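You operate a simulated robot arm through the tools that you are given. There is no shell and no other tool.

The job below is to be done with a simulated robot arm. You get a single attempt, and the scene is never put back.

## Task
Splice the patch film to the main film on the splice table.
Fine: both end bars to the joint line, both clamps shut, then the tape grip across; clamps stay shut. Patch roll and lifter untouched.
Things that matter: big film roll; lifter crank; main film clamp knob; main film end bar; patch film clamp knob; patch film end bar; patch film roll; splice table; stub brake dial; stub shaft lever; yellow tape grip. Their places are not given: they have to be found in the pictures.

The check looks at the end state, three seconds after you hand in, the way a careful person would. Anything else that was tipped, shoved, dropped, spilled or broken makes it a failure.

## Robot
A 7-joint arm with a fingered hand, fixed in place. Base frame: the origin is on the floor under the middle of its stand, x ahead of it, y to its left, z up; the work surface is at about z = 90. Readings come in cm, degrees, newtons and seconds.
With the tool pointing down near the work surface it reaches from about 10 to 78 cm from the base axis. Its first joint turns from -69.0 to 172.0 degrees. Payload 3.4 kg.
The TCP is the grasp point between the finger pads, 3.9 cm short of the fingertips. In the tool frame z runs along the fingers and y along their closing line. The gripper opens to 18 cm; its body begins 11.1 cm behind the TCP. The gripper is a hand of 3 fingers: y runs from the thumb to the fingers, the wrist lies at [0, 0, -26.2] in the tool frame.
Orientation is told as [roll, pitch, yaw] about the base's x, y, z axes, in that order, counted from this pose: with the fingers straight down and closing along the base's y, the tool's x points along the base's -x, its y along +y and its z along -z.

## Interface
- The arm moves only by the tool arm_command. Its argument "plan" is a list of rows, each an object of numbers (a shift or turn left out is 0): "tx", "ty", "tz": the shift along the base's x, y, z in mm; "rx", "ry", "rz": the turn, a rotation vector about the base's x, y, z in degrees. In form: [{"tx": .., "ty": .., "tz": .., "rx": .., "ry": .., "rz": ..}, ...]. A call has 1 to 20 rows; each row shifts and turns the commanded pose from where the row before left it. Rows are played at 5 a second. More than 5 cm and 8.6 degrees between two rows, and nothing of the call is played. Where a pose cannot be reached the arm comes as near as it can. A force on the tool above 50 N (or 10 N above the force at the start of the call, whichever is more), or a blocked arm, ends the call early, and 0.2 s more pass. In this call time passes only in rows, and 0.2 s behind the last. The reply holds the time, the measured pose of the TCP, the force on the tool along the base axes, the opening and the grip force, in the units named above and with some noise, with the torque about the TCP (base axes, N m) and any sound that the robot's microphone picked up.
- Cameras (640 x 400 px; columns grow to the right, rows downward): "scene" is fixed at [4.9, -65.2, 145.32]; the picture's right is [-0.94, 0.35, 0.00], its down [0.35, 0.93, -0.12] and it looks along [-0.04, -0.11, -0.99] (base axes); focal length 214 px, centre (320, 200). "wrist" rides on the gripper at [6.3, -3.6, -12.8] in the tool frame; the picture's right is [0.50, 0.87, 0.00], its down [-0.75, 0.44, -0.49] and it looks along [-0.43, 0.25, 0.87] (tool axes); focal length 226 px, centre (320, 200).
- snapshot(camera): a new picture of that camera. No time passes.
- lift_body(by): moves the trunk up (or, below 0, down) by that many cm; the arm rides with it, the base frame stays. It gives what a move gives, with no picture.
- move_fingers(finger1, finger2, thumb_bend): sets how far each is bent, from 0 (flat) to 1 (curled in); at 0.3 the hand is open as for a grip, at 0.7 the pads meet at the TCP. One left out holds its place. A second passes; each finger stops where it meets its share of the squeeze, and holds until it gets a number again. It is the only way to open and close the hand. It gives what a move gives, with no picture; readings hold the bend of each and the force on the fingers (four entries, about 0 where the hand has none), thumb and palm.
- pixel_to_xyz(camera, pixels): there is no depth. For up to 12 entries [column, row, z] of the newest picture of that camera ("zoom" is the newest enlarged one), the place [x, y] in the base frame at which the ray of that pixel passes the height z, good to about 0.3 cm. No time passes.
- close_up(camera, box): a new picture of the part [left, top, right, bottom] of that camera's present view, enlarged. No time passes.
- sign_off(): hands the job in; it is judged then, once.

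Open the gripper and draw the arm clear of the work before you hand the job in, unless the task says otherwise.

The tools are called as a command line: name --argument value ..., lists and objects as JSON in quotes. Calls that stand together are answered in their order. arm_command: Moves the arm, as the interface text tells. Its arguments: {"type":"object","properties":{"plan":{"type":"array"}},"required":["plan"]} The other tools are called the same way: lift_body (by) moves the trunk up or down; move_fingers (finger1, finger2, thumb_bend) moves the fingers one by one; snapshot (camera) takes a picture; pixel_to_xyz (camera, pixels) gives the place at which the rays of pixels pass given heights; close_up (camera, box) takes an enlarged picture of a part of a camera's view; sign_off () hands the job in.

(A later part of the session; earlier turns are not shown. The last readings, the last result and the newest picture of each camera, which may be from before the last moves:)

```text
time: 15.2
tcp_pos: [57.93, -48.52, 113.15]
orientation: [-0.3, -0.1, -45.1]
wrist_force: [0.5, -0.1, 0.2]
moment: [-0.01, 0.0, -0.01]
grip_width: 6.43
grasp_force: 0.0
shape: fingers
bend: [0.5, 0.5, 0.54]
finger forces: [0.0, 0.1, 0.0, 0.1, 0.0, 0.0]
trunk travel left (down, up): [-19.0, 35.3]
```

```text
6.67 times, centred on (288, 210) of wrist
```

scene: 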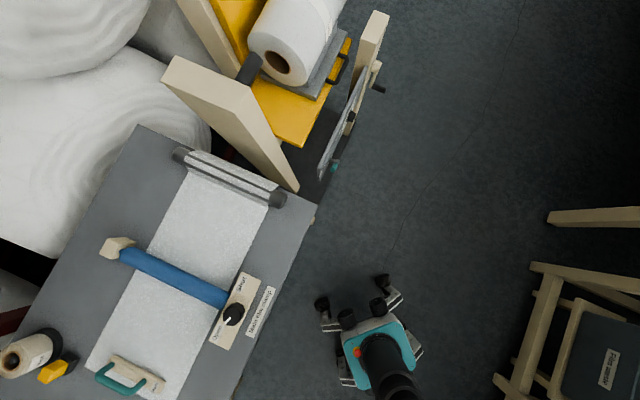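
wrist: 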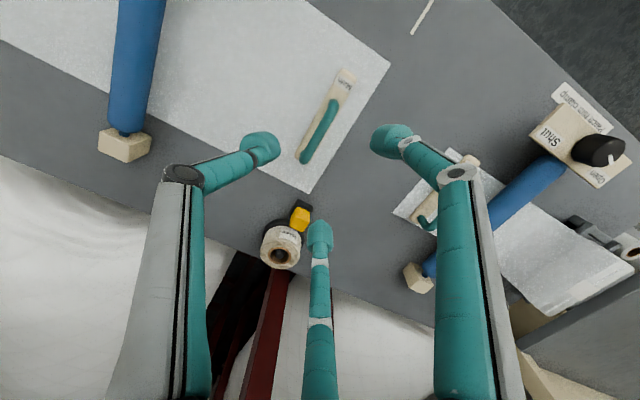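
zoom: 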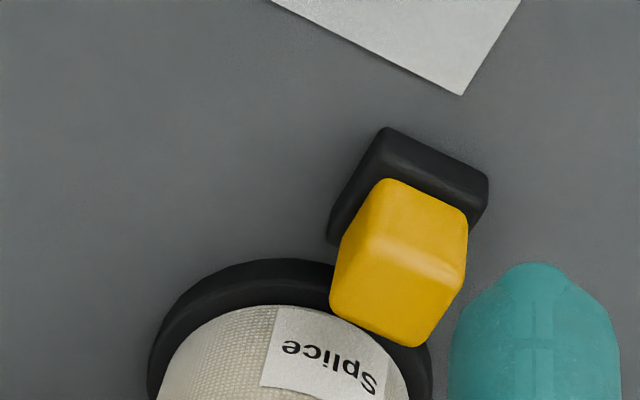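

The main bar is at its stop, film edge within ~3 mm of the tick line and parallel to it. Now I move over toward the patch handle (about (73.5,-31)) at safe height to see it and test reach.

arm_command --plan '[{"tx": 28, "ty": 35, "tz": 5}, {"tx": 28, "ty": 35, "tz": 5}, {"tx": 28, "ty": 35, "tz": 5}, {"tx": 28, "ty": 35}, {"tx": 20, "ty": 30}]'

snapshot --camera "wrist"

snapshot --camera "scene"

```text
time: 16.4
tcp_pos: [68.66, -32.19, 114.24]
orientation: [0.1, -0.4, -45.3]
wrist_force: [-1.9, -0.4, 0.9]
moment: [0.06, -0.09, -0.01]
grip_width: 6.49
grasp_force: 0.0
shape: fingers
bend: [0.5, 0.5, 0.54]
finger forces: [0.1, 0.0, 0.0, 0.1, 0.0, 0.1]
out of reach, approached as far as the arm can: row 5
trunk travel left (down, up): [-19.0, 35.3]
```

```text
taken
```

wrist: 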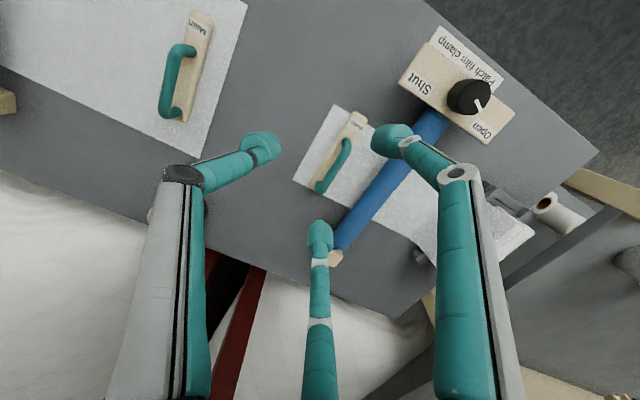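

```text
taken
```

scene: 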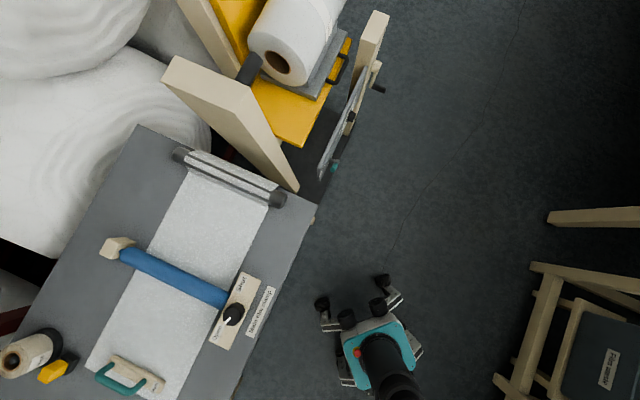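

Reach ended at 75.8 cm radius here, so a small outward tilt will be needed for the patch handle. I measure the patch handle (top from (346,145) to (320,190)), film corners and knob from this view.

close_up --camera "wrist" --box '[270, 90, 430, 190]'

pixel_to_xyz --camera "zoom" --pixels '[[312, 212, 95], [195, 395, 95], [250, 55, 90], [90, 360, 90], [360, 85, 91.5], [390, 110, 91.5]]'

close_up --camera "wrist" --box '[380, 10, 540, 110]'

```text
4.00 times, centred on (350, 140) of wrist
```

zoom: 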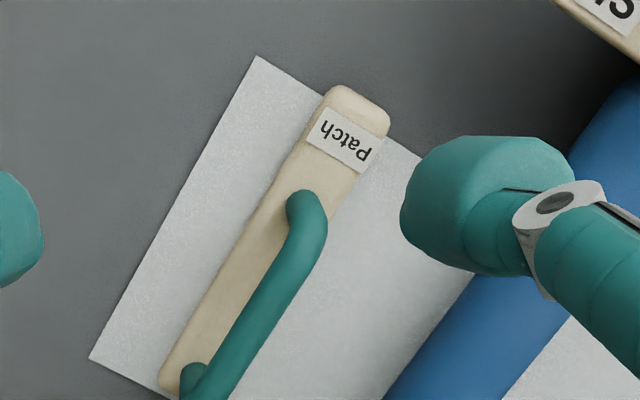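

```text
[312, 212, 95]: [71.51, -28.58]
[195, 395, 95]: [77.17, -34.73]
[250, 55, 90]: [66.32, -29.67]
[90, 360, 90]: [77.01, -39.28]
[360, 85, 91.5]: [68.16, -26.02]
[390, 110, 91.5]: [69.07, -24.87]
```

```text
4.00 times, centred on (460, 60) of wrist
```

zoom: 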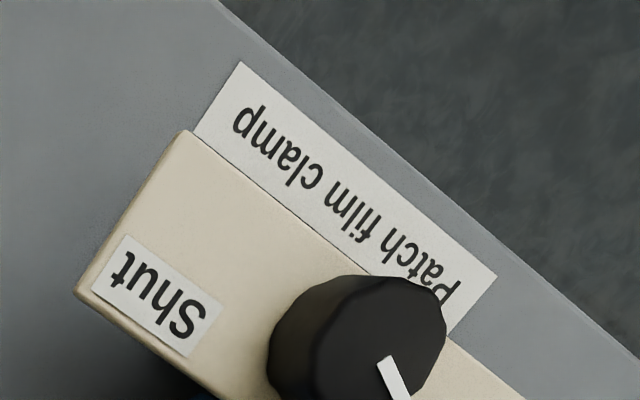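

Patch handle centre is (74.3,-31.7,95) — radius 80.8, so I tilt the tool 12° along the handle axis (tips outward), then check the pose.

arm_command --plan '[{"rx": -4.24, "ry": -4.24}, {"rx": -4.24, "ry": -4.24}]'

```text
time: 17.0
tcp_pos: [69.32, -32.27, 113.66]
orientation: [-0.1, -12.3, -45.1]
wrist_force: [-0.3, 0.2, -0.1]
moment: [-0.02, -0.01, 0.01]
grip_width: 6.48
grasp_force: 0.1
shape: fingers
bend: [0.5, 0.5, 0.54]
finger forces: [0.0, 0.1, 0.2, 0.0, 0.0, 0.1]
trunk travel left (down, up): [-19.0, 35.3]
```

Tilt is right. I move above the patch handle and check.

arm_command --plan '[{"tx": 25, "ty": 3, "tz": -20}, {"tx": 25, "ty": 3, "tz": -20}]'

snapshot --camera "wrist"

```text
time: 17.6
tcp_pos: [74.68, -31.87, 109.32]
orientation: [-0.5, -11.9, -45.1]
wrist_force: [0.3, 0.2, -0.3]
moment: [0.0, 0.03, -0.05]
grip_width: 6.47
grasp_force: 0.1
shape: fingers
bend: [0.5, 0.5, 0.54]
finger forces: [0.1, 0.1, 0.0, 0.1, 0.1, 0.0]
out of reach, approached as far as the arm can: row 2
trunk travel left (down, up): [-19.0, 35.3]
```

```text
taken
```

wrist: 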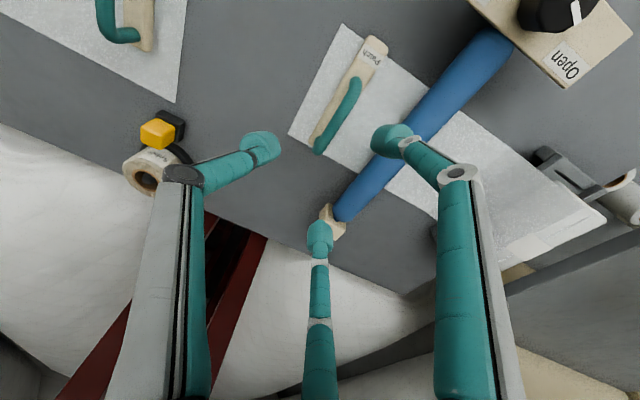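

Now over the handle; I re-measure it (top from (355,85) to (321,148)) before descending.

close_up --camera "wrist" --box '[270, 30, 430, 160]'

pixel_to_xyz --camera "wrist" --pixels '[[353, 88, 95], [321, 148, 95], [342, 24, 90], [289, 133, 90], [438, 112, 93], [335, 215, 93], [165, 132, 95], [177, 118, 90]]'

```text
3.08 times, centred on (350, 95) of wrist
```

zoom: 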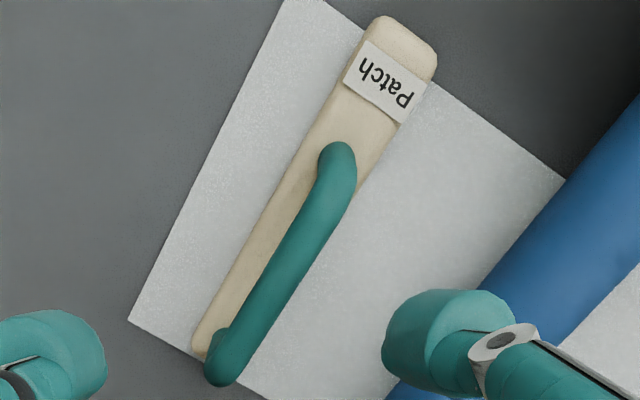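

```text
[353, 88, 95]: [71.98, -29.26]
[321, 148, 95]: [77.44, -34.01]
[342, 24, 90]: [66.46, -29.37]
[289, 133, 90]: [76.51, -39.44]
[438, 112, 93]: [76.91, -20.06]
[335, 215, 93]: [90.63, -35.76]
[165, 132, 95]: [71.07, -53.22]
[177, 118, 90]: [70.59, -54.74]
```

Handle centre (74.7,-31.6) matches the TCP column. I descend to z≈97.

arm_command --plan '[{"tz": -30}, {"tz": -30}, {"tz": -30}, {"tz": -20}, {"tz": -14}]'

snapshot --camera "wrist"

```text
time: 18.8
tcp_pos: [74.23, -31.84, 97.1]
orientation: [-0.2, -12.1, -45.1]
wrist_force: [0.1, 0.4, -0.3]
moment: [-0.01, 0.04, 0.01]
grip_width: 6.51
grasp_force: 0.0
shape: fingers
bend: [0.5, 0.5, 0.54]
finger forces: [0.0, 0.1, 0.0, 0.1, 0.0, 0.0]
trunk travel left (down, up): [-19.0, 35.3]
```

```text
taken
```

wrist: 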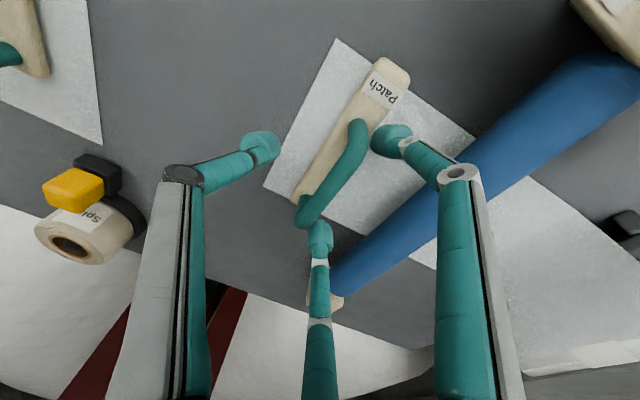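

Handle sits ~0.5 cm to the finger side of the axis; I shift +u by 5 mm and then close.

arm_command --plan '[{"tx": 3.5, "ty": 3.5, "tz": -3}]'

move_fingers --finger1 0.75 --finger2 0.75 --thumb_bend 0.76

snapshot --camera "wrist"

```text
time: 19.2
tcp_pos: [74.54, -31.58, 96.67]
orientation: [-0.3, -12.2, -45.0]
wrist_force: [-0.1, 0.6, 0.0]
moment: [0.0, 0.03, 0.02]
grip_width: 6.49
grasp_force: 0.0
shape: fingers
bend: [0.5, 0.5, 0.54]
finger forces: [0.0, 0.1, 0.0, 0.1, 0.1, 0.1]
trunk travel left (down, up): [-19.0, 35.3]
```

```text
time: 20.2
tcp_pos: [74.62, -31.57, 96.68]
orientation: [-0.2, -12.0, -45.0]
wrist_force: [2.4, -2.6, -6.1]
moment: [-0.08, 0.02, 0.04]
grip_width: 0.01
grasp_force: 9.3
shape: fingers
bend: [0.72, 0.72, 0.73]
finger forces: [0.0, 7.1, 0.1, 0.0, 11.4, 0.0]
trunk travel left (down, up): [-19.0, 35.3]
```

```text
taken
```

wrist: 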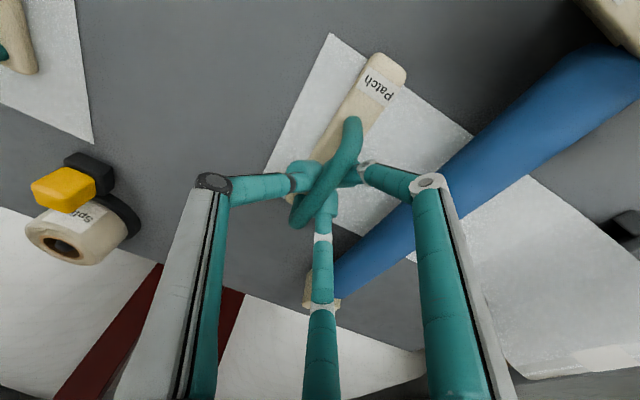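

The handle is hooked firmly (thumb 11 N, finger 7 N). I slide it along −u in steps, first ~7.7 cm.

arm_command --plan '[{"tx": -5, "ty": -5}, {"tx": -7.1, "ty": -7.1}, {"tx": -7.1, "ty": -7.1}, {"tx": -7.1, "ty": -7.1}, {"tx": -7.1, "ty": -7.1}, {"tx": -7.1, "ty": -7.1}, {"tx": -7.1, "ty": -7.1}, {"tx": -7.1, "ty": -7.1}]'

snapshot --camera "wrist"

```text
time: 22.0
tcp_pos: [69.16, -37.1, 96.69]
orientation: [-0.2, -11.9, -45.1]
wrist_force: [1.8, -1.9, -9.1]
moment: [-0.05, 0.05, 0.01]
grip_width: 0.01
grasp_force: 9.2
shape: fingers
bend: [0.72, 0.72, 0.73]
finger forces: [0.1, 7.4, 0.0, 0.1, 11.4, 0.0]
trunk travel left (down, up): [-19.0, 35.3]
```

```text
taken
```

wrist: 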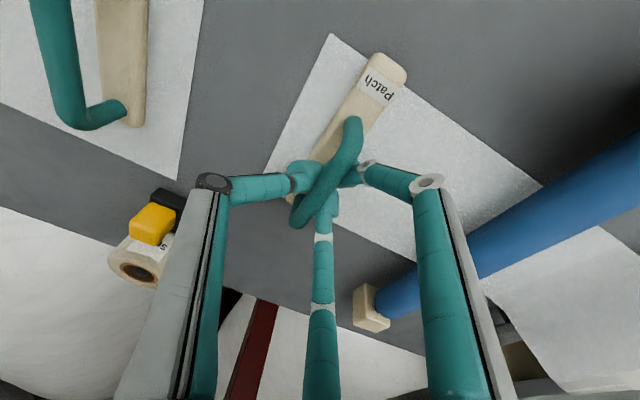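

Sliding well. I continue 5.6 cm further.

arm_command --plan '[{"tx": -6.5, "ty": -6.5}, {"tx": -6.5, "ty": -6.5}, {"tx": -6.5, "ty": -6.5}, {"tx": -6.5, "ty": -6.5}, {"tx": -6.5, "ty": -6.5}, {"tx": -6.5, "ty": -6.5}]'

snapshot --camera "wrist"

snapshot --camera "scene"

```text
time: 23.4
tcp_pos: [65.18, -41.01, 96.75]
orientation: [-0.2, -12.1, -45.1]
wrist_force: [0.6, 0.3, -10.3]
moment: [0.07, 0.08, 0.01]
grip_width: 0.01
grasp_force: 9.7
shape: fingers
bend: [0.72, 0.72, 0.73]
finger forces: [0.1, 7.8, 0.0, 0.1, 11.6, 0.0]
trunk travel left (down, up): [-19.0, 35.3]
```

```text
taken
```

wrist: 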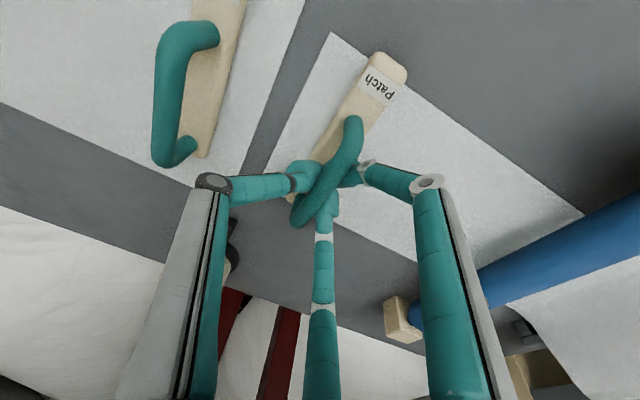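

```text
taken
```

scene: 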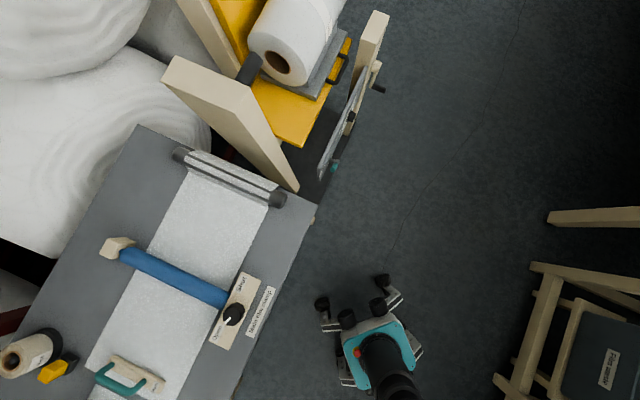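

13.35 cm moved; about 1.8 cm of gap remains to the joint. I advance 1.2 cm and then feel for the stop.

arm_command --plan '[{"tx": -2.8, "ty": -2.8}, {"tx": -2.8, "ty": -2.8}, {"tx": -2.8, "ty": -2.8}]'

snapshot --camera "wrist"

```text
time: 24.2
tcp_pos: [64.34, -41.77, 96.76]
orientation: [-0.2, -12.1, -45.1]
wrist_force: [2.0, -1.6, -10.7]
moment: [-0.01, 0.06, 0.01]
grip_width: 0.01
grasp_force: 9.8
shape: fingers
bend: [0.72, 0.72, 0.73]
finger forces: [0.0, 7.6, 0.0, 0.1, 11.5, 0.1]
trunk travel left (down, up): [-19.0, 35.3]
```

```text
taken
```

wrist: 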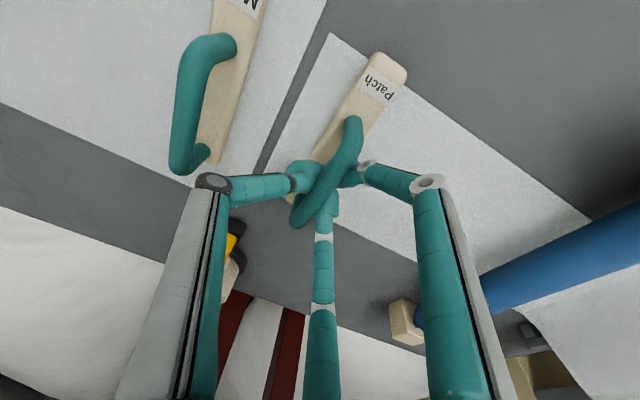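

A gap of roughly 1 cm between film edges remains near (295,110). I advance in 2 mm rows.

arm_command --plan '[{"tx": -1.4, "ty": -1.4}, {"tx": -1.4, "ty": -1.4}, {"tx": -1.4, "ty": -1.4}]'

snapshot --camera "wrist"

```text
time: 25.0
tcp_pos: [63.97, -42.24, 96.84]
orientation: [-0.2, -12.0, -45.1]
wrist_force: [2.9, -1.5, -8.9]
moment: [-0.02, -0.01, -0.01]
grip_width: 0.0
grasp_force: 9.4
shape: fingers
bend: [0.72, 0.72, 0.73]
finger forces: [0.1, 7.9, 0.1, 0.0, 11.1, 0.0]
trunk travel left (down, up): [-19.0, 35.3]
```

```text
taken
```

wrist: 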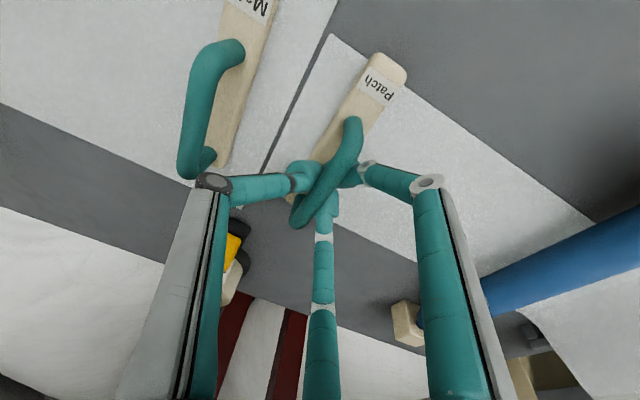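

The gap is down to about 4–5 mm and there is still no stop. I go on in small steps.

arm_command --plan '[{"tx": -1.4, "ty": -1.4}, {"tx": -1.4, "ty": -1.4}]'

close_up --camera "wrist" --box '[180, 0, 420, 200]'

```text
time: 25.6
tcp_pos: [63.81, -42.21, 96.74]
orientation: [-0.2, -11.9, -45.0]
wrist_force: [9.0, 2.7, -11.2]
moment: [0.08, -0.07, 0.03]
grip_width: 0.01
grasp_force: 9.6
shape: fingers
bend: [0.72, 0.72, 0.73]
finger forces: [9.9, 10.1, 0.1, 0.0, 0.1, 0.0]
trunk travel left (down, up): [-19.0, 35.3]
```

```text
2.00 times, centred on (300, 100) of wrist
```

zoom: 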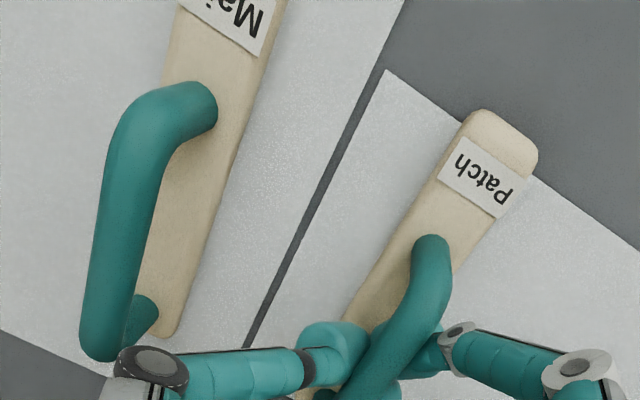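

Resistance jumped to ~8–9 N and load moved from thumb to fingers: the patch bar is at its stop, films ~4 mm apart centred on the joint. One more 2 mm push to confirm.

arm_command --plan '[{"tx": -1.4, "ty": -1.4}]'

close_up --camera "wrist" --box '[180, 0, 420, 200]'

```text
time: 26.0
tcp_pos: [63.78, -42.62, 96.67]
orientation: [-0.2, -12.0, -45.1]
wrist_force: [11.2, 5.8, -13.2]
moment: [0.09, -0.1, -0.01]
grip_width: 0.0
grasp_force: 15.4
shape: fingers
bend: [0.72, 0.72, 0.73]
finger forces: [11.3, 11.3, 0.0, 0.0, 7.8, 0.1]
trunk travel left (down, up): [-19.0, 35.3]
```

```text
2.00 times, centred on (300, 100) of wrist
```

zoom: 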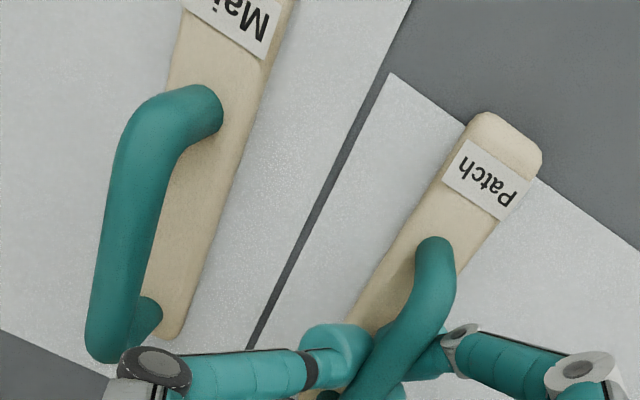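

Force keeps building (12 N) while the gap narrowed only slightly. I enlarge the gap area for measurement and give one more 2 mm push to be sure it's a hard stop.

close_up --camera "wrist" --box '[280, 20, 400, 95]'

arm_command --plan '[{"tx": -1.4, "ty": -1.4}]'

close_up --camera "wrist" --box '[280, 20, 400, 95]'

```text
5.33 times, centred on (340, 58) of wrist
```

zoom: 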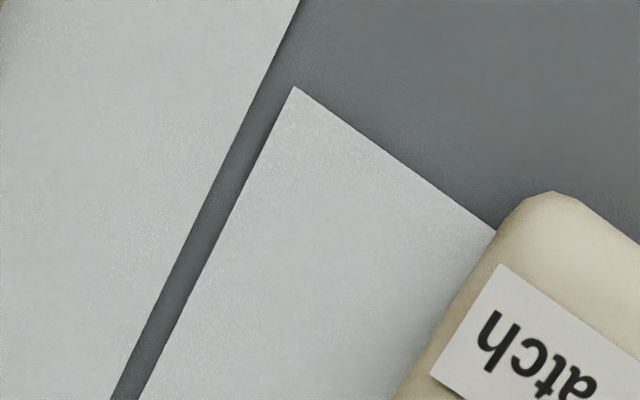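

```text
time: 26.4
tcp_pos: [63.48, -42.66, 96.75]
orientation: [-0.1, -12.0, -44.9]
wrist_force: [14.5, 8.8, -13.4]
moment: [0.09, -0.2, 0.02]
grip_width: 0.0
grasp_force: 16.1
shape: fingers
bend: [0.72, 0.72, 0.73]
finger forces: [12.4, 12.1, 0.0, 0.1, 6.8, 0.0]
trunk travel left (down, up): [-19.0, 35.3]
```

```text
5.33 times, centred on (340, 58) of wrist
```

zoom: 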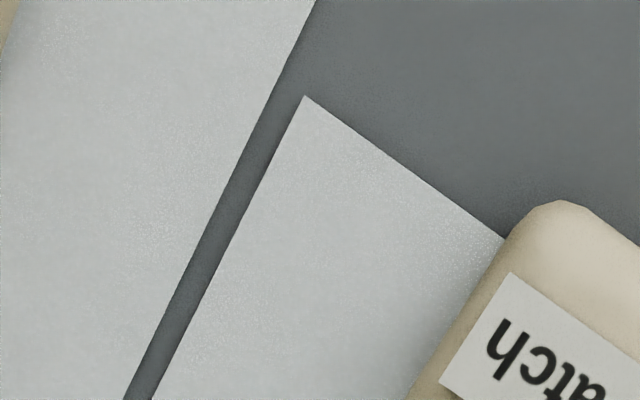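

Gap unchanged under 17 N: hard stop confirmed. I relax the push by 3 mm and then open the fingers.

arm_command --plan '[{"tx": 1.2, "ty": 1.2}, {"tx": 1.0, "ty": 1.0}]'

close_up --camera "wrist" --box '[280, 20, 400, 95]'

```text
time: 27.0
tcp_pos: [63.62, -42.5, 96.66]
orientation: [-0.4, -12.1, -44.9]
wrist_force: [9.6, 6.6, -10.6]
moment: [0.11, -0.1, 0.07]
grip_width: 0.0
grasp_force: 14.0
shape: fingers
bend: [0.72, 0.72, 0.73]
finger forces: [10.6, 10.1, 0.1, 0.0, 7.8, 0.1]
trunk travel left (down, up): [-19.0, 35.3]
```

```text
5.33 times, centred on (340, 58) of wrist
```

zoom: 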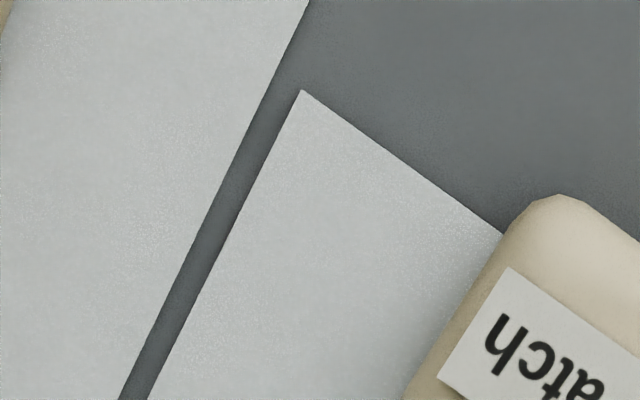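

Still 11 N push into the stop, safe for release. I open the fingers (thumb only a little, as the main handle is near).

move_fingers --finger1 0.5 --finger2 0.5 --thumb_bend 0.58

snapshot --camera "wrist"

```text
time: 28.0
tcp_pos: [63.48, -42.49, 97.12]
orientation: [-0.1, -12.2, -45.1]
wrist_force: [-1.9, 0.6, 13.3]
moment: [0.51, 0.26, 0.06]
grip_width: 5.44
grasp_force: 6.6
shape: fingers
bend: [0.54, 0.5, 0.57]
finger forces: [14.1, 0.0, 0.0, 0.0, 0.0, 0.0]
trunk travel left (down, up): [-19.0, 35.3]
```

```text
taken
```

wrist: 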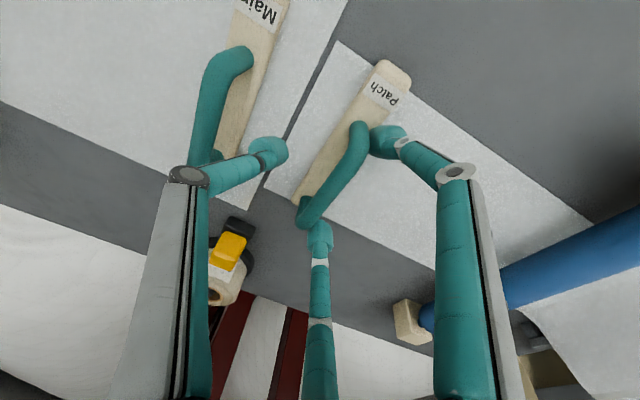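

Finger 1 (near side, lowered by tilt) is pressing on the bar board top (13 N up). I raise straight up to free it, then retreat higher.

arm_command --plan '[{"tz": 8}, {"tz": 15}, {"tz": 30}, {"tz": 35}, {"tz": 35}, {"tz": 30}]'

snapshot --camera "wrist"

snapshot --camera "scene"

```text
time: 29.4
tcp_pos: [63.72, -42.45, 112.11]
orientation: [-0.2, -12.0, -45.0]
wrist_force: [-0.5, 0.5, -1.0]
moment: [-0.03, 0.02, -0.03]
grip_width: 5.9
grasp_force: 0.1
shape: fingers
bend: [0.5, 0.5, 0.57]
finger forces: [0.0, 0.1, 0.0, 0.0, 0.1, 0.1]
trunk travel left (down, up): [-19.0, 35.3]
```

```text
taken
```

wrist: 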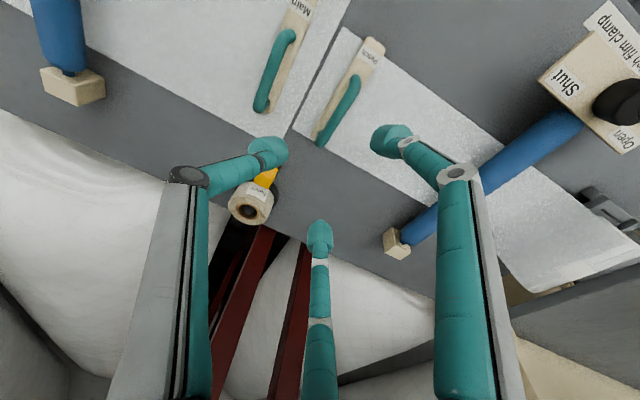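

```text
taken
```

scene: 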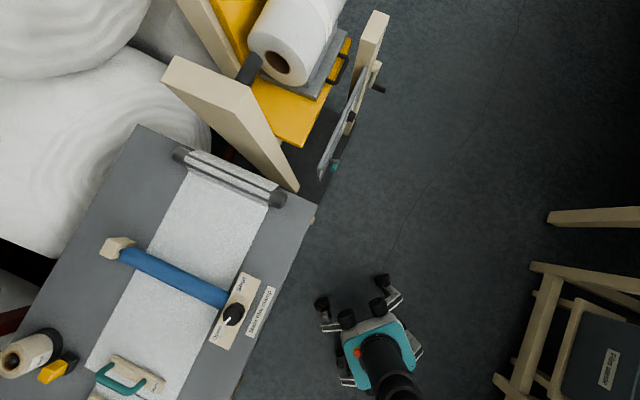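

Both bars sit at the joint line. Now I level the tool and move toward the patch knob for viewing it.

arm_command --plan '[{"tx": -3, "ty": 37, "tz": 12}, {"tx": -3, "ty": 37, "tz": 12, "rx": 2.12, "ry": 2.12}, {"tx": -3, "ty": 37, "tz": 12, "rx": 2.12, "ry": 2.12}, {"tx": -3, "ty": 37, "tz": 12, "rx": 2.12, "ry": 2.12}, {"tx": -3, "ty": 37, "tz": 12, "rx": 2.12, "ry": 2.12}, {"tx": -3, "ty": 37}]'

snapshot --camera "wrist"

```text
time: 30.8
tcp_pos: [61.85, -20.53, 117.94]
orientation: [-0.3, 0.0, -45.2]
wrist_force: [-0.4, -0.1, -0.1]
moment: [0.01, 0.01, -0.01]
grip_width: 5.91
grasp_force: 0.1
shape: fingers
bend: [0.5, 0.5, 0.57]
finger forces: [0.0, 0.0, 0.0, 0.0, 0.0, 0.1]
trunk travel left (down, up): [-19.0, 35.3]
```

```text
taken
```

wrist: 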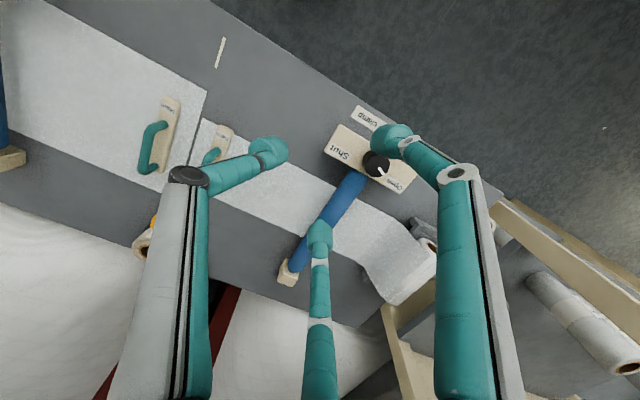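

I zoom in on the patch knob at (376,163) and on the joint gap for verification.

close_up --camera "wrist" --box '[310, 90, 438, 210]'

pixel_to_xyz --camera "wrist" --pixels '[[340, 125, 95], [324, 146, 95], [403, 194, 95], [376, 160, 97.5], [376, 160, 98.5]]'

close_up --camera "wrist" --box '[130, 30, 258, 180]'

```text
3.33 times, centred on (374, 150) of wrist
```

zoom: 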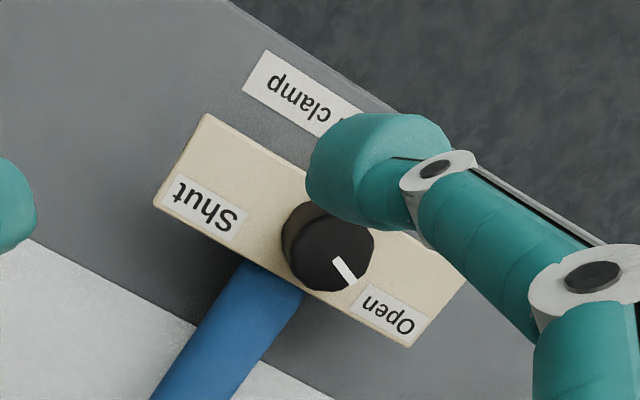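

```text
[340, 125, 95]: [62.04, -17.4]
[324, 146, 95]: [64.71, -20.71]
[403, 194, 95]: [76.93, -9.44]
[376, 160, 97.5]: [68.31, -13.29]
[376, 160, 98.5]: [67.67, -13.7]
```

```text
2.67 times, centred on (194, 105) of wrist
```

zoom: 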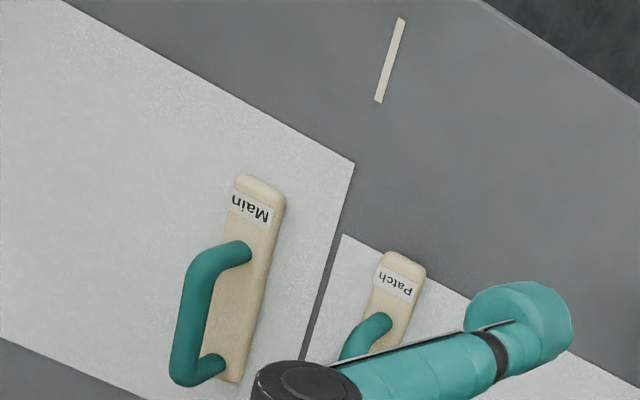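

The gap is centred on the tick line. I refine the patch knob centre (top face centre at full (377.6,165.6)) and pointer ends.

pixel_to_xyz --camera "wrist" --pixels '[[377.6, 165.6, 97], [377.6, 165.6, 98], [379, 168.5, 98], [383.5, 174.5, 98], [395, 184, 95], [340, 151, 95], [369, 167, 95]]'

close_up --camera "wrist" --box '[330, 130, 426, 190]'

```text
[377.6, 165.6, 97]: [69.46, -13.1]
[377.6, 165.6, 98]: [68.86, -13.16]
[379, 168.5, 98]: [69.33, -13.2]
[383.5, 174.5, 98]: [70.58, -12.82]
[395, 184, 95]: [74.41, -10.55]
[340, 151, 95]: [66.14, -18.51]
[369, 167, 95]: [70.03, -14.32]
```

```text
6.67 times, centred on (378, 160) of wrist
```

zoom: 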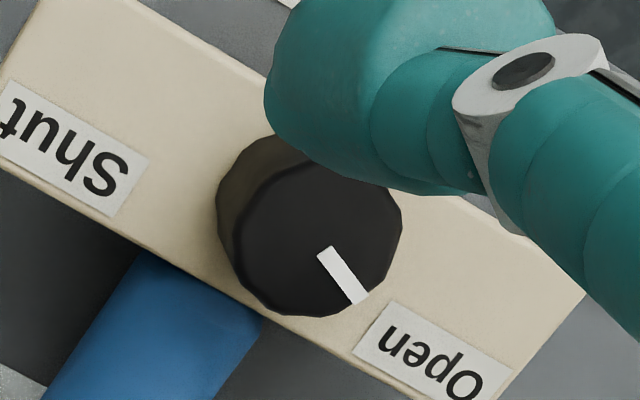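

Knob centre ≈ (69.1,-13.5), top z≈98, radius 1.9. The turn needed is about −150° (clockwise seen from above, passing the bar side), so I pre-wind the hand to yaw +30° while moving above the knob.

arm_command --plan '[{"rz": 7.5, "tx": 7.3, "ty": 7, "tz": -5}, {"rz": 7.5, "tx": 7.3, "ty": 7, "tz": -5}, {"rz": 7.5, "tx": 7.3, "ty": 7, "tz": -5}, {"rz": 7.5, "tx": 7.3, "ty": 7, "tz": -5}, {"rz": 7.5, "tx": 7.3, "ty": 7, "tz": -5}, {"rz": 7.5, "tx": 7.3, "ty": 7, "tz": -5}, {"rz": 7.5, "tx": 7.3, "ty": 7, "tz": -5}, {"rz": 7.5, "tx": 7.3, "ty": 7, "tz": -5}, {"rz": 7.5, "tx": 7.3, "ty": 7, "tz": -5}, {"rz": 7.5, "tx": 7.3, "ty": 7, "tz": -5}]'

snapshot --camera "wrist"

```text
time: 33.0
tcp_pos: [64.38, -17.7, 110.31]
orientation: [0.0, -0.1, 30.1]
wrist_force: [0.8, -0.3, -0.3]
moment: [0.02, 0.01, -0.02]
grip_width: 5.91
grasp_force: 0.1
shape: fingers
bend: [0.5, 0.5, 0.57]
finger forces: [0.0, 0.0, 0.0, 0.0, 0.0, 0.1]
out of reach, approached as far as the arm can: row 1, 2, 3, 4, 5, 6, 7, 8, 9, 10
trunk travel left (down, up): [-19.0, 35.3]
```

```text
taken
```

wrist: 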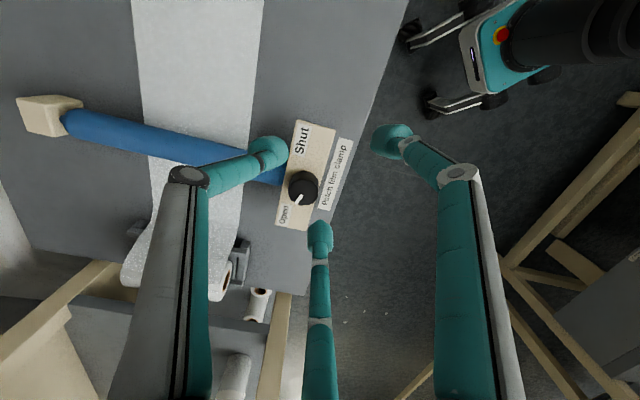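

The arm reports out of reach although the radius is only ~67 cm, so some joint limit is near. I probe by descending (toward knob height) and moving slightly out.

arm_command --plan '[{"tx": 10, "ty": 10}]'

arm_command --plan '[{"rz": -8}, {"rz": -8}, {"rz": -8}, {"rz": -8}]'

```text
time: 33.4
tcp_pos: [64.27, -17.51, 110.31]
orientation: [-0.1, -0.1, 29.9]
wrist_force: [0.1, 1.0, -0.2]
moment: [0.01, 0.01, -0.02]
grip_width: 5.91
grasp_force: 0.1
shape: fingers
bend: [0.5, 0.5, 0.57]
finger forces: [0.1, 0.1, 0.0, 0.0, 0.0, 0.1]
out of reach, approached as far as the arm can: row 1
trunk travel left (down, up): [-19.0, 35.3]
```

```text
time: 34.4
tcp_pos: [64.19, -17.63, 110.29]
orientation: [-0.1, -0.1, -2.2]
wrist_force: [-0.1, 0.2, -0.9]
moment: [-0.01, 0.0, 0.03]
grip_width: 5.91
grasp_force: 0.0
shape: fingers
bend: [0.5, 0.5, 0.57]
finger forces: [0.1, 0.0, 0.1, 0.0, 0.1, 0.0]
trunk travel left (down, up): [-19.0, 35.3]
```

Turning is free, so it's a position limit. I probe separate directions: +x, then +y, then down.

arm_command --plan '[{"tz": -20}, {"tz": -20}]'

arm_command --plan '[{"tx": 15}]'

arm_command --plan '[{"ty": 15}]'

```text
time: 35.0
tcp_pos: [64.12, -17.67, 106.34]
orientation: [-0.2, -0.1, -2.1]
wrist_force: [-0.2, 0.1, -1.2]
moment: [-0.02, -0.06, 0.01]
grip_width: 5.91
grasp_force: 0.0
shape: fingers
bend: [0.5, 0.5, 0.57]
finger forces: [0.0, 0.0, 0.1, 0.0, 0.0, 0.0]
trunk travel left (down, up): [-19.0, 35.3]
```

```text
time: 35.4
tcp_pos: [65.88, -17.51, 106.07]
orientation: [-0.1, 0.0, -2.1]
wrist_force: [1.4, -0.5, -0.5]
moment: [-0.01, 0.03, -0.01]
grip_width: 5.91
grasp_force: 0.0
shape: fingers
bend: [0.5, 0.5, 0.57]
finger forces: [0.0, 0.0, 0.0, 0.0, 0.1, 0.0]
trunk travel left (down, up): [-19.0, 35.3]
```

```text
time: 35.8
tcp_pos: [65.75, -17.04, 106.01]
orientation: [-0.2, 0.0, -2.2]
wrist_force: [-0.3, -0.4, -0.1]
moment: [0.0, -0.04, -0.02]
grip_width: 5.88
grasp_force: 0.0
shape: fingers
bend: [0.5, 0.5, 0.57]
finger forces: [0.0, 0.1, 0.0, 0.0, 0.1, 0.0]
out of reach, approached as far as the arm can: row 1
trunk travel left (down, up): [-19.0, 35.3]
```

Motion in +y is what is limited here. I retract toward the base, which may free the joint at its limit, and then approach the knob along its own azimuth (≈ -11°).

arm_command --plan '[{"tx": -35, "tz": 20}, {"tx": -40, "tz": 20}, {"tx": -40, "ty": 10, "tz": 20}, {"tx": -40, "ty": 20, "tz": 10}, {"tx": -40, "ty": 25, "tz": 10}, {"ty": 30}, {"ty": 30}]'

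```text
time: 37.4
tcp_pos: [46.53, -6.79, 114.21]
orientation: [0.0, -0.3, -2.1]
wrist_force: [0.2, -0.4, 0.2]
moment: [-0.01, -0.04, 0.01]
grip_width: 5.92
grasp_force: 0.1
shape: fingers
bend: [0.5, 0.5, 0.57]
finger forces: [0.1, 0.2, 0.0, 0.0, 0.0, 0.0]
out of reach, approached as far as the arm can: row 7
trunk travel left (down, up): [-19.0, 35.3]
```

The +y limit moved (now y≈-6.8 at x=46.5). I probe whether height matters: down 8 cm and then +y 4 cm.

arm_command --plan '[{"tz": -40}, {"tz": -40}, {"ty": 20}, {"ty": 20}]'

arm_command --plan '[{"tz": 40}, {"tz": 40}, {"tz": 40}, {"tz": 40}, {"ty": 20}, {"ty": 20}]'

snapshot --camera "scene"

snapshot --camera "wrist"

```text
time: 38.4
tcp_pos: [45.98, -4.82, 106.46]
orientation: [-0.1, -0.3, -2.2]
wrist_force: [-1.2, 0.6, -0.2]
moment: [-0.03, 0.02, 0.02]
grip_width: 5.91
grasp_force: 0.1
shape: fingers
bend: [0.5, 0.5, 0.57]
finger forces: [0.0, 0.0, 0.1, 0.0, 0.0, 0.0]
out of reach, approached as far as the arm can: row 4
trunk travel left (down, up): [-19.0, 35.3]
```

```text
time: 39.8
tcp_pos: [46.17, -7.8, 115.82]
orientation: [-0.1, -0.1, -2.0]
wrist_force: [0.1, 0.5, -0.1]
moment: [-0.01, -0.05, -0.02]
grip_width: 5.91
grasp_force: 0.2
shape: fingers
bend: [0.5, 0.5, 0.57]
finger forces: [0.1, 0.0, 0.0, 0.0, 0.0, 0.0]
out of reach, approached as far as the arm can: row 1, 2, 3, 4, 5, 6
trunk travel left (down, up): [-19.0, 35.3]
```

```text
taken
```

scene: 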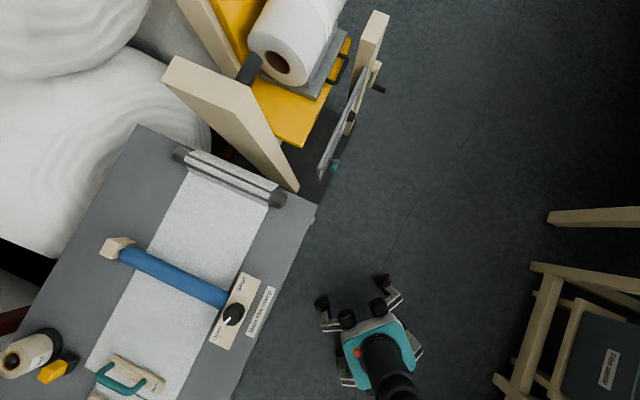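

```text
taken
```

wrist: 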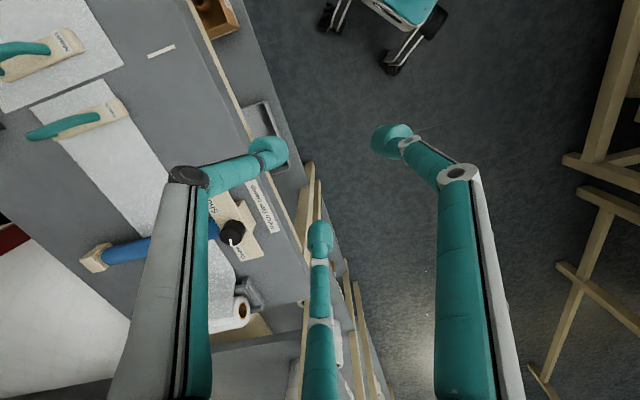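

Lower heights allow more +y, so raising the trunk (making the work relatively lower for the arm) should help. I lift the trunk 10 cm.

lift_body --by 10

arm_command --plan '[{"tz": -30}, {"tz": -30}, {"ty": 20}, {"ty": 20}]'

```text
time: 41.1
tcp_pos: [43.64, -7.98, 128.52]
orientation: [0.1, -3.8, -2.1]
wrist_force: [0.4, 0.5, 0.3]
moment: [0.0, -0.01, 0.03]
grip_width: 5.88
grasp_force: 0.1
shape: fingers
bend: [0.5, 0.5, 0.57]
finger forces: [0.0, 0.0, 0.0, 0.1, 0.0, 0.1]
trunk travel left (down, up): [-29.0, 25.3]
```

```text
time: 42.1
tcp_pos: [43.38, -6.15, 123.01]
orientation: [0.2, -4.1, -2.0]
wrist_force: [-0.9, -0.5, 0.1]
moment: [-0.03, -0.05, -0.01]
grip_width: 5.91
grasp_force: 0.1
shape: fingers
bend: [0.5, 0.5, 0.57]
finger forces: [0.1, 0.0, 0.0, 0.0, 0.0, 0.1]
out of reach, approached as far as the arm can: row 4
trunk travel left (down, up): [-29.0, 25.3]
```

The limit is still there at this height. I level the tool (ry +4) and go out low toward (60,-17,105), to test reach near the work surface.

arm_command --plan '[{"ry": 4.0, "tx": 5}, {"tx": 30, "ty": -22, "tz": -20}, {"tx": 30, "ty": -22, "tz": -30}, {"tx": 30, "ty": -22, "tz": -30}, {"tx": 30, "ty": -22, "tz": -30}, {"tx": 30, "ty": -12, "tz": -35}, {"tx": 20, "ty": -10, "tz": -35}]'

arm_command --plan '[{"ty": 15}, {"ty": 15}, {"ty": 15}]'

```text
time: 43.7
tcp_pos: [60.74, -18.63, 104.37]
orientation: [-0.1, 0.3, -2.1]
wrist_force: [0.0, -0.2, 0.4]
moment: [0.0, 0.04, -0.01]
grip_width: 5.93
grasp_force: 0.1
shape: fingers
bend: [0.5, 0.5, 0.57]
finger forces: [0.1, 0.0, 0.0, 0.1, 0.1, 0.0]
out of reach, approached as far as the arm can: row 1
trunk travel left (down, up): [-29.0, 25.3]
```

```text
time: 44.5
tcp_pos: [60.85, -14.11, 104.38]
orientation: [-0.1, 0.2, -2.1]
wrist_force: [0.0, 0.3, -0.5]
moment: [-0.02, 0.05, 0.0]
grip_width: 5.92
grasp_force: 0.3
shape: fingers
bend: [0.5, 0.5, 0.57]
finger forces: [0.0, 0.1, 0.0, 0.0, 0.1, 0.1]
trunk travel left (down, up): [-29.0, 25.3]
```

That works: with the trunk raised and the tool low, +y is reachable. I go on out toward the knob (69.1,-13.5) keeping z≈104.

arm_command --plan '[{"ty": 10}, {"tx": 20}, {"tx": 20}, {"tx": 20}, {"tx": 20}]'

snapshot --camera "wrist"

```text
time: 45.7
tcp_pos: [64.71, -16.53, 104.17]
orientation: [0.0, -0.1, -2.0]
wrist_force: [0.1, -0.8, 0.0]
moment: [-0.03, 0.03, -0.02]
grip_width: 5.93
grasp_force: 0.1
shape: fingers
bend: [0.5, 0.5, 0.57]
finger forces: [0.1, 0.1, 0.0, 0.0, 0.1, 0.0]
out of reach, approached as far as the arm can: row 2, 3, 4, 5
trunk travel left (down, up): [-29.0, 25.3]
```

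```text
taken
```

wrist: 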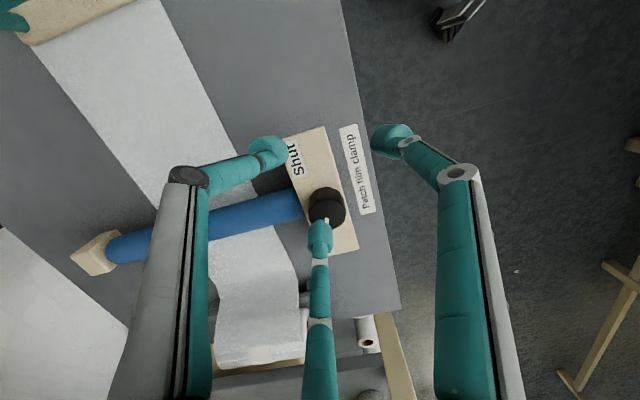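

Reach is limited again going outward. I retract close to the base and swing to +y there, to see whether the arm can be re-configured.

arm_command --plan '[{"tx": -30, "ty": 5, "tz": 20}, {"tx": -40, "ty": 10, "tz": 15}, {"tx": -40, "ty": 10, "tz": 10}, {"tx": -40, "ty": 10, "tz": 10}, {"tx": -45}, {"tx": -45}, {"tx": -45}, {"tx": -40}]'

arm_command --plan '[{"ty": 40}, {"ty": 40}, {"ty": 40}, {"ty": 40}, {"ty": 40}]'

```text
time: 47.5
tcp_pos: [32.14, -12.9, 109.79]
orientation: [-0.1, 0.0, -2.0]
wrist_force: [-0.8, 0.1, -0.5]
moment: [0.02, -0.05, -0.02]
grip_width: 5.91
grasp_force: 0.0
shape: fingers
bend: [0.5, 0.5, 0.57]
finger forces: [0.1, 0.0, 0.0, 0.0, 0.0, 0.0]
trunk travel left (down, up): [-29.0, 25.3]
```

```text
time: 48.7
tcp_pos: [33.36, -3.08, 110.45]
orientation: [-0.1, 0.2, -2.0]
wrist_force: [0.0, -0.4, -0.3]
moment: [0.02, 0.04, 0.02]
grip_width: 5.91
grasp_force: 0.0
shape: fingers
bend: [0.5, 0.5, 0.57]
finger forces: [0.0, 0.0, 0.0, 0.1, 0.0, 0.0]
out of reach, approached as far as the arm can: row 3, 4, 5
trunk travel left (down, up): [-29.0, 25.3]
```

A joint limit blocks further +y. The knob only lies ~5 cm beyond the reachable wrist area, so a tilt of ~14° outward will do, turning then about the tool axis. I move back out near (57,-18), then put the trunk back.

arm_command --plan '[{"tx": 40, "ty": -22, "tz": 10}, {"tx": 45, "ty": -20, "tz": 10}, {"tx": 45, "ty": -20, "tz": 10}, {"tx": 45, "ty": -20, "tz": 10}, {"tx": 45, "ty": -20, "tz": 10}, {"tx": 20, "ty": -20, "tz": 10}]'

lift_body --by -10

```text
refused: row 2 steps farther than a row can; nothing moved
```

```text
time: 50.1
tcp_pos: [34.37, -3.2, 98.83]
orientation: [0.0, 3.6, -2.0]
wrist_force: [-0.3, 0.1, -0.4]
moment: [-0.02, -0.03, 0.0]
grip_width: 5.88
grasp_force: 0.1
shape: fingers
bend: [0.5, 0.5, 0.57]
finger forces: [0.1, 0.0, 0.0, 0.0, 0.0, 0.1]
trunk travel left (down, up): [-19.0, 35.3]
```

The move was refused but the trunk went down harmlessly (no contact). I raise the hand, level it, and move out in smaller steps.

arm_command --plan '[{"tz": 40, "ry": -3.6}, {"tz": 30}, {"tx": 38, "ty": -22}, {"tx": 40, "ty": -22}, {"tx": 40, "ty": -22}, {"tx": 40, "ty": -22}, {"tx": 40, "ty": -22}, {"tx": 30, "ty": -25}]'

snapshot --camera "wrist"

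```text
time: 51.9
tcp_pos: [57.12, -17.12, 105.62]
orientation: [0.1, 0.2, -2.0]
wrist_force: [-0.3, 0.0, 1.0]
moment: [0.02, 0.0, -0.01]
grip_width: 5.91
grasp_force: 0.1
shape: fingers
bend: [0.5, 0.5, 0.57]
finger forces: [0.1, 0.0, 0.1, 0.1, 0.0, 0.0]
trunk travel left (down, up): [-19.0, 35.3]
```

```text
taken
```

wrist: 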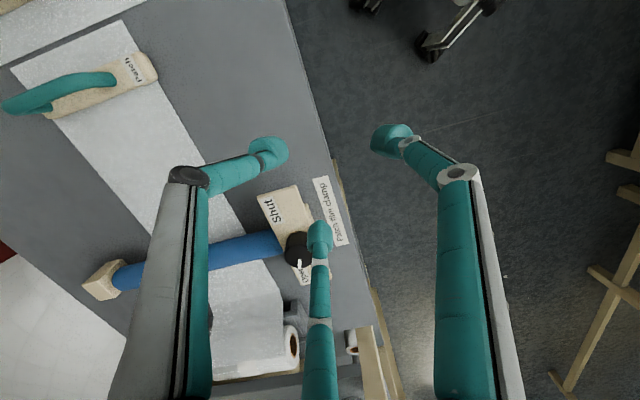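

Now at (57,-17,105.6). I tilt the tool 16° outward toward the knob, pre-wind the hand +32° about the tool axis, and open the fingers a bit more.

arm_command --plan '[{"rx": 4.5, "ry": -6.55}, {"rx": 4.5, "ry": -6.55}, {"rx": -1.81, "ry": -1.23, "rz": 7.69}, {"rx": -1.81, "ry": -1.23, "rz": 7.69}, {"rx": -1.81, "ry": -1.23, "rz": 7.69}, {"rx": -1.81, "ry": -1.23, "rz": 7.69}]'

move_fingers --finger1 0.47 --finger2 0.47 --thumb_bend 0.5

arm_command --plan '[{"tx": 30, "ty": 9}, {"tx": 30, "ty": 9}, {"tx": 30, "ty": 9}, {"tx": 25, "ty": 8}]'

snapshot --camera "wrist"

```text
time: 53.3
tcp_pos: [57.21, -16.87, 105.61]
orientation: [1.4, -15.8, 29.9]
wrist_force: [0.1, 0.3, 0.1]
moment: [-0.02, -0.01, -0.03]
grip_width: 5.91
grasp_force: 0.0
shape: fingers
bend: [0.5, 0.5, 0.57]
finger forces: [0.0, 0.0, 0.0, 0.1, 0.0, 0.1]
trunk travel left (down, up): [-19.0, 35.3]
```

```text
time: 54.3
tcp_pos: [57.21, -16.79, 105.77]
orientation: [1.4, -15.8, 29.9]
wrist_force: [0.4, 0.1, -0.3]
moment: [0.04, 0.0, 0.0]
grip_width: 7.81
grasp_force: 0.0
shape: fingers
bend: [0.47, 0.47, 0.5]
finger forces: [0.1, 0.0, 0.0, 0.0, 0.0, 0.1]
trunk travel left (down, up): [-19.0, 35.3]
```

```text
time: 55.3
tcp_pos: [68.9, -13.38, 105.33]
orientation: [1.4, -15.7, 29.8]
wrist_force: [-0.4, -0.5, 1.1]
moment: [0.04, 0.03, 0.01]
grip_width: 7.84
grasp_force: 0.0
shape: fingers
bend: [0.47, 0.47, 0.5]
finger forces: [0.0, 0.0, 0.1, 0.2, 0.1, 0.1]
trunk travel left (down, up): [-19.0, 35.3]
```

```text
taken
```

wrist: 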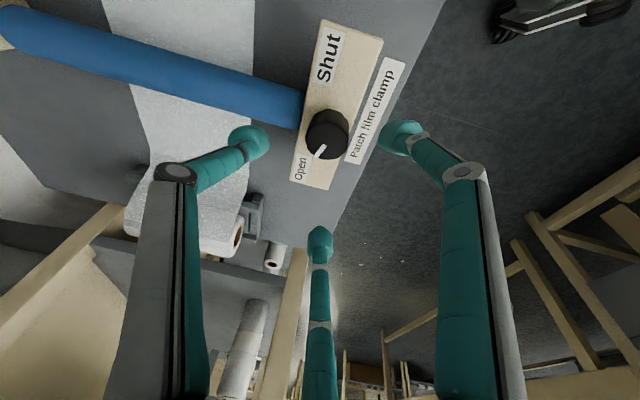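

Reached above the knob with the tilt. I re-measure the knob top centre here and its pointer.

close_up --camera "wrist" --box '[270, 90, 382, 160]'

pixel_to_xyz --camera "zoom" --pixels '[[320, 245, 98], [320, 245, 97.5], [300, 320, 98], [265, 375, 98], [250, 250, 98], [400, 250, 98]]'

```text
5.71 times, centred on (326, 125) of wrist
```

zoom: 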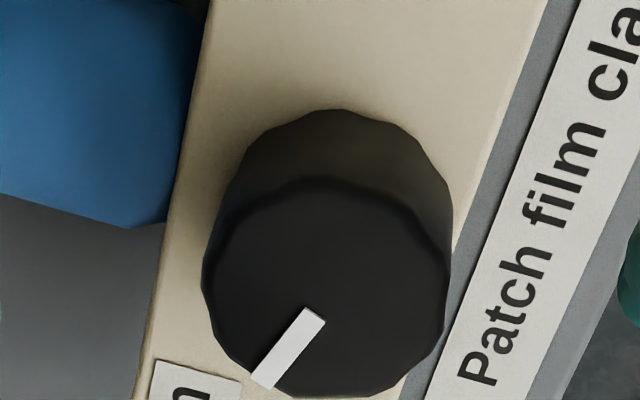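

```text
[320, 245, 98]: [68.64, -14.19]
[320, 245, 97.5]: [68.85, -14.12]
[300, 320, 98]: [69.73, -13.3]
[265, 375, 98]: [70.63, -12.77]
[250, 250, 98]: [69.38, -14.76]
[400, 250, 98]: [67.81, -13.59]
```

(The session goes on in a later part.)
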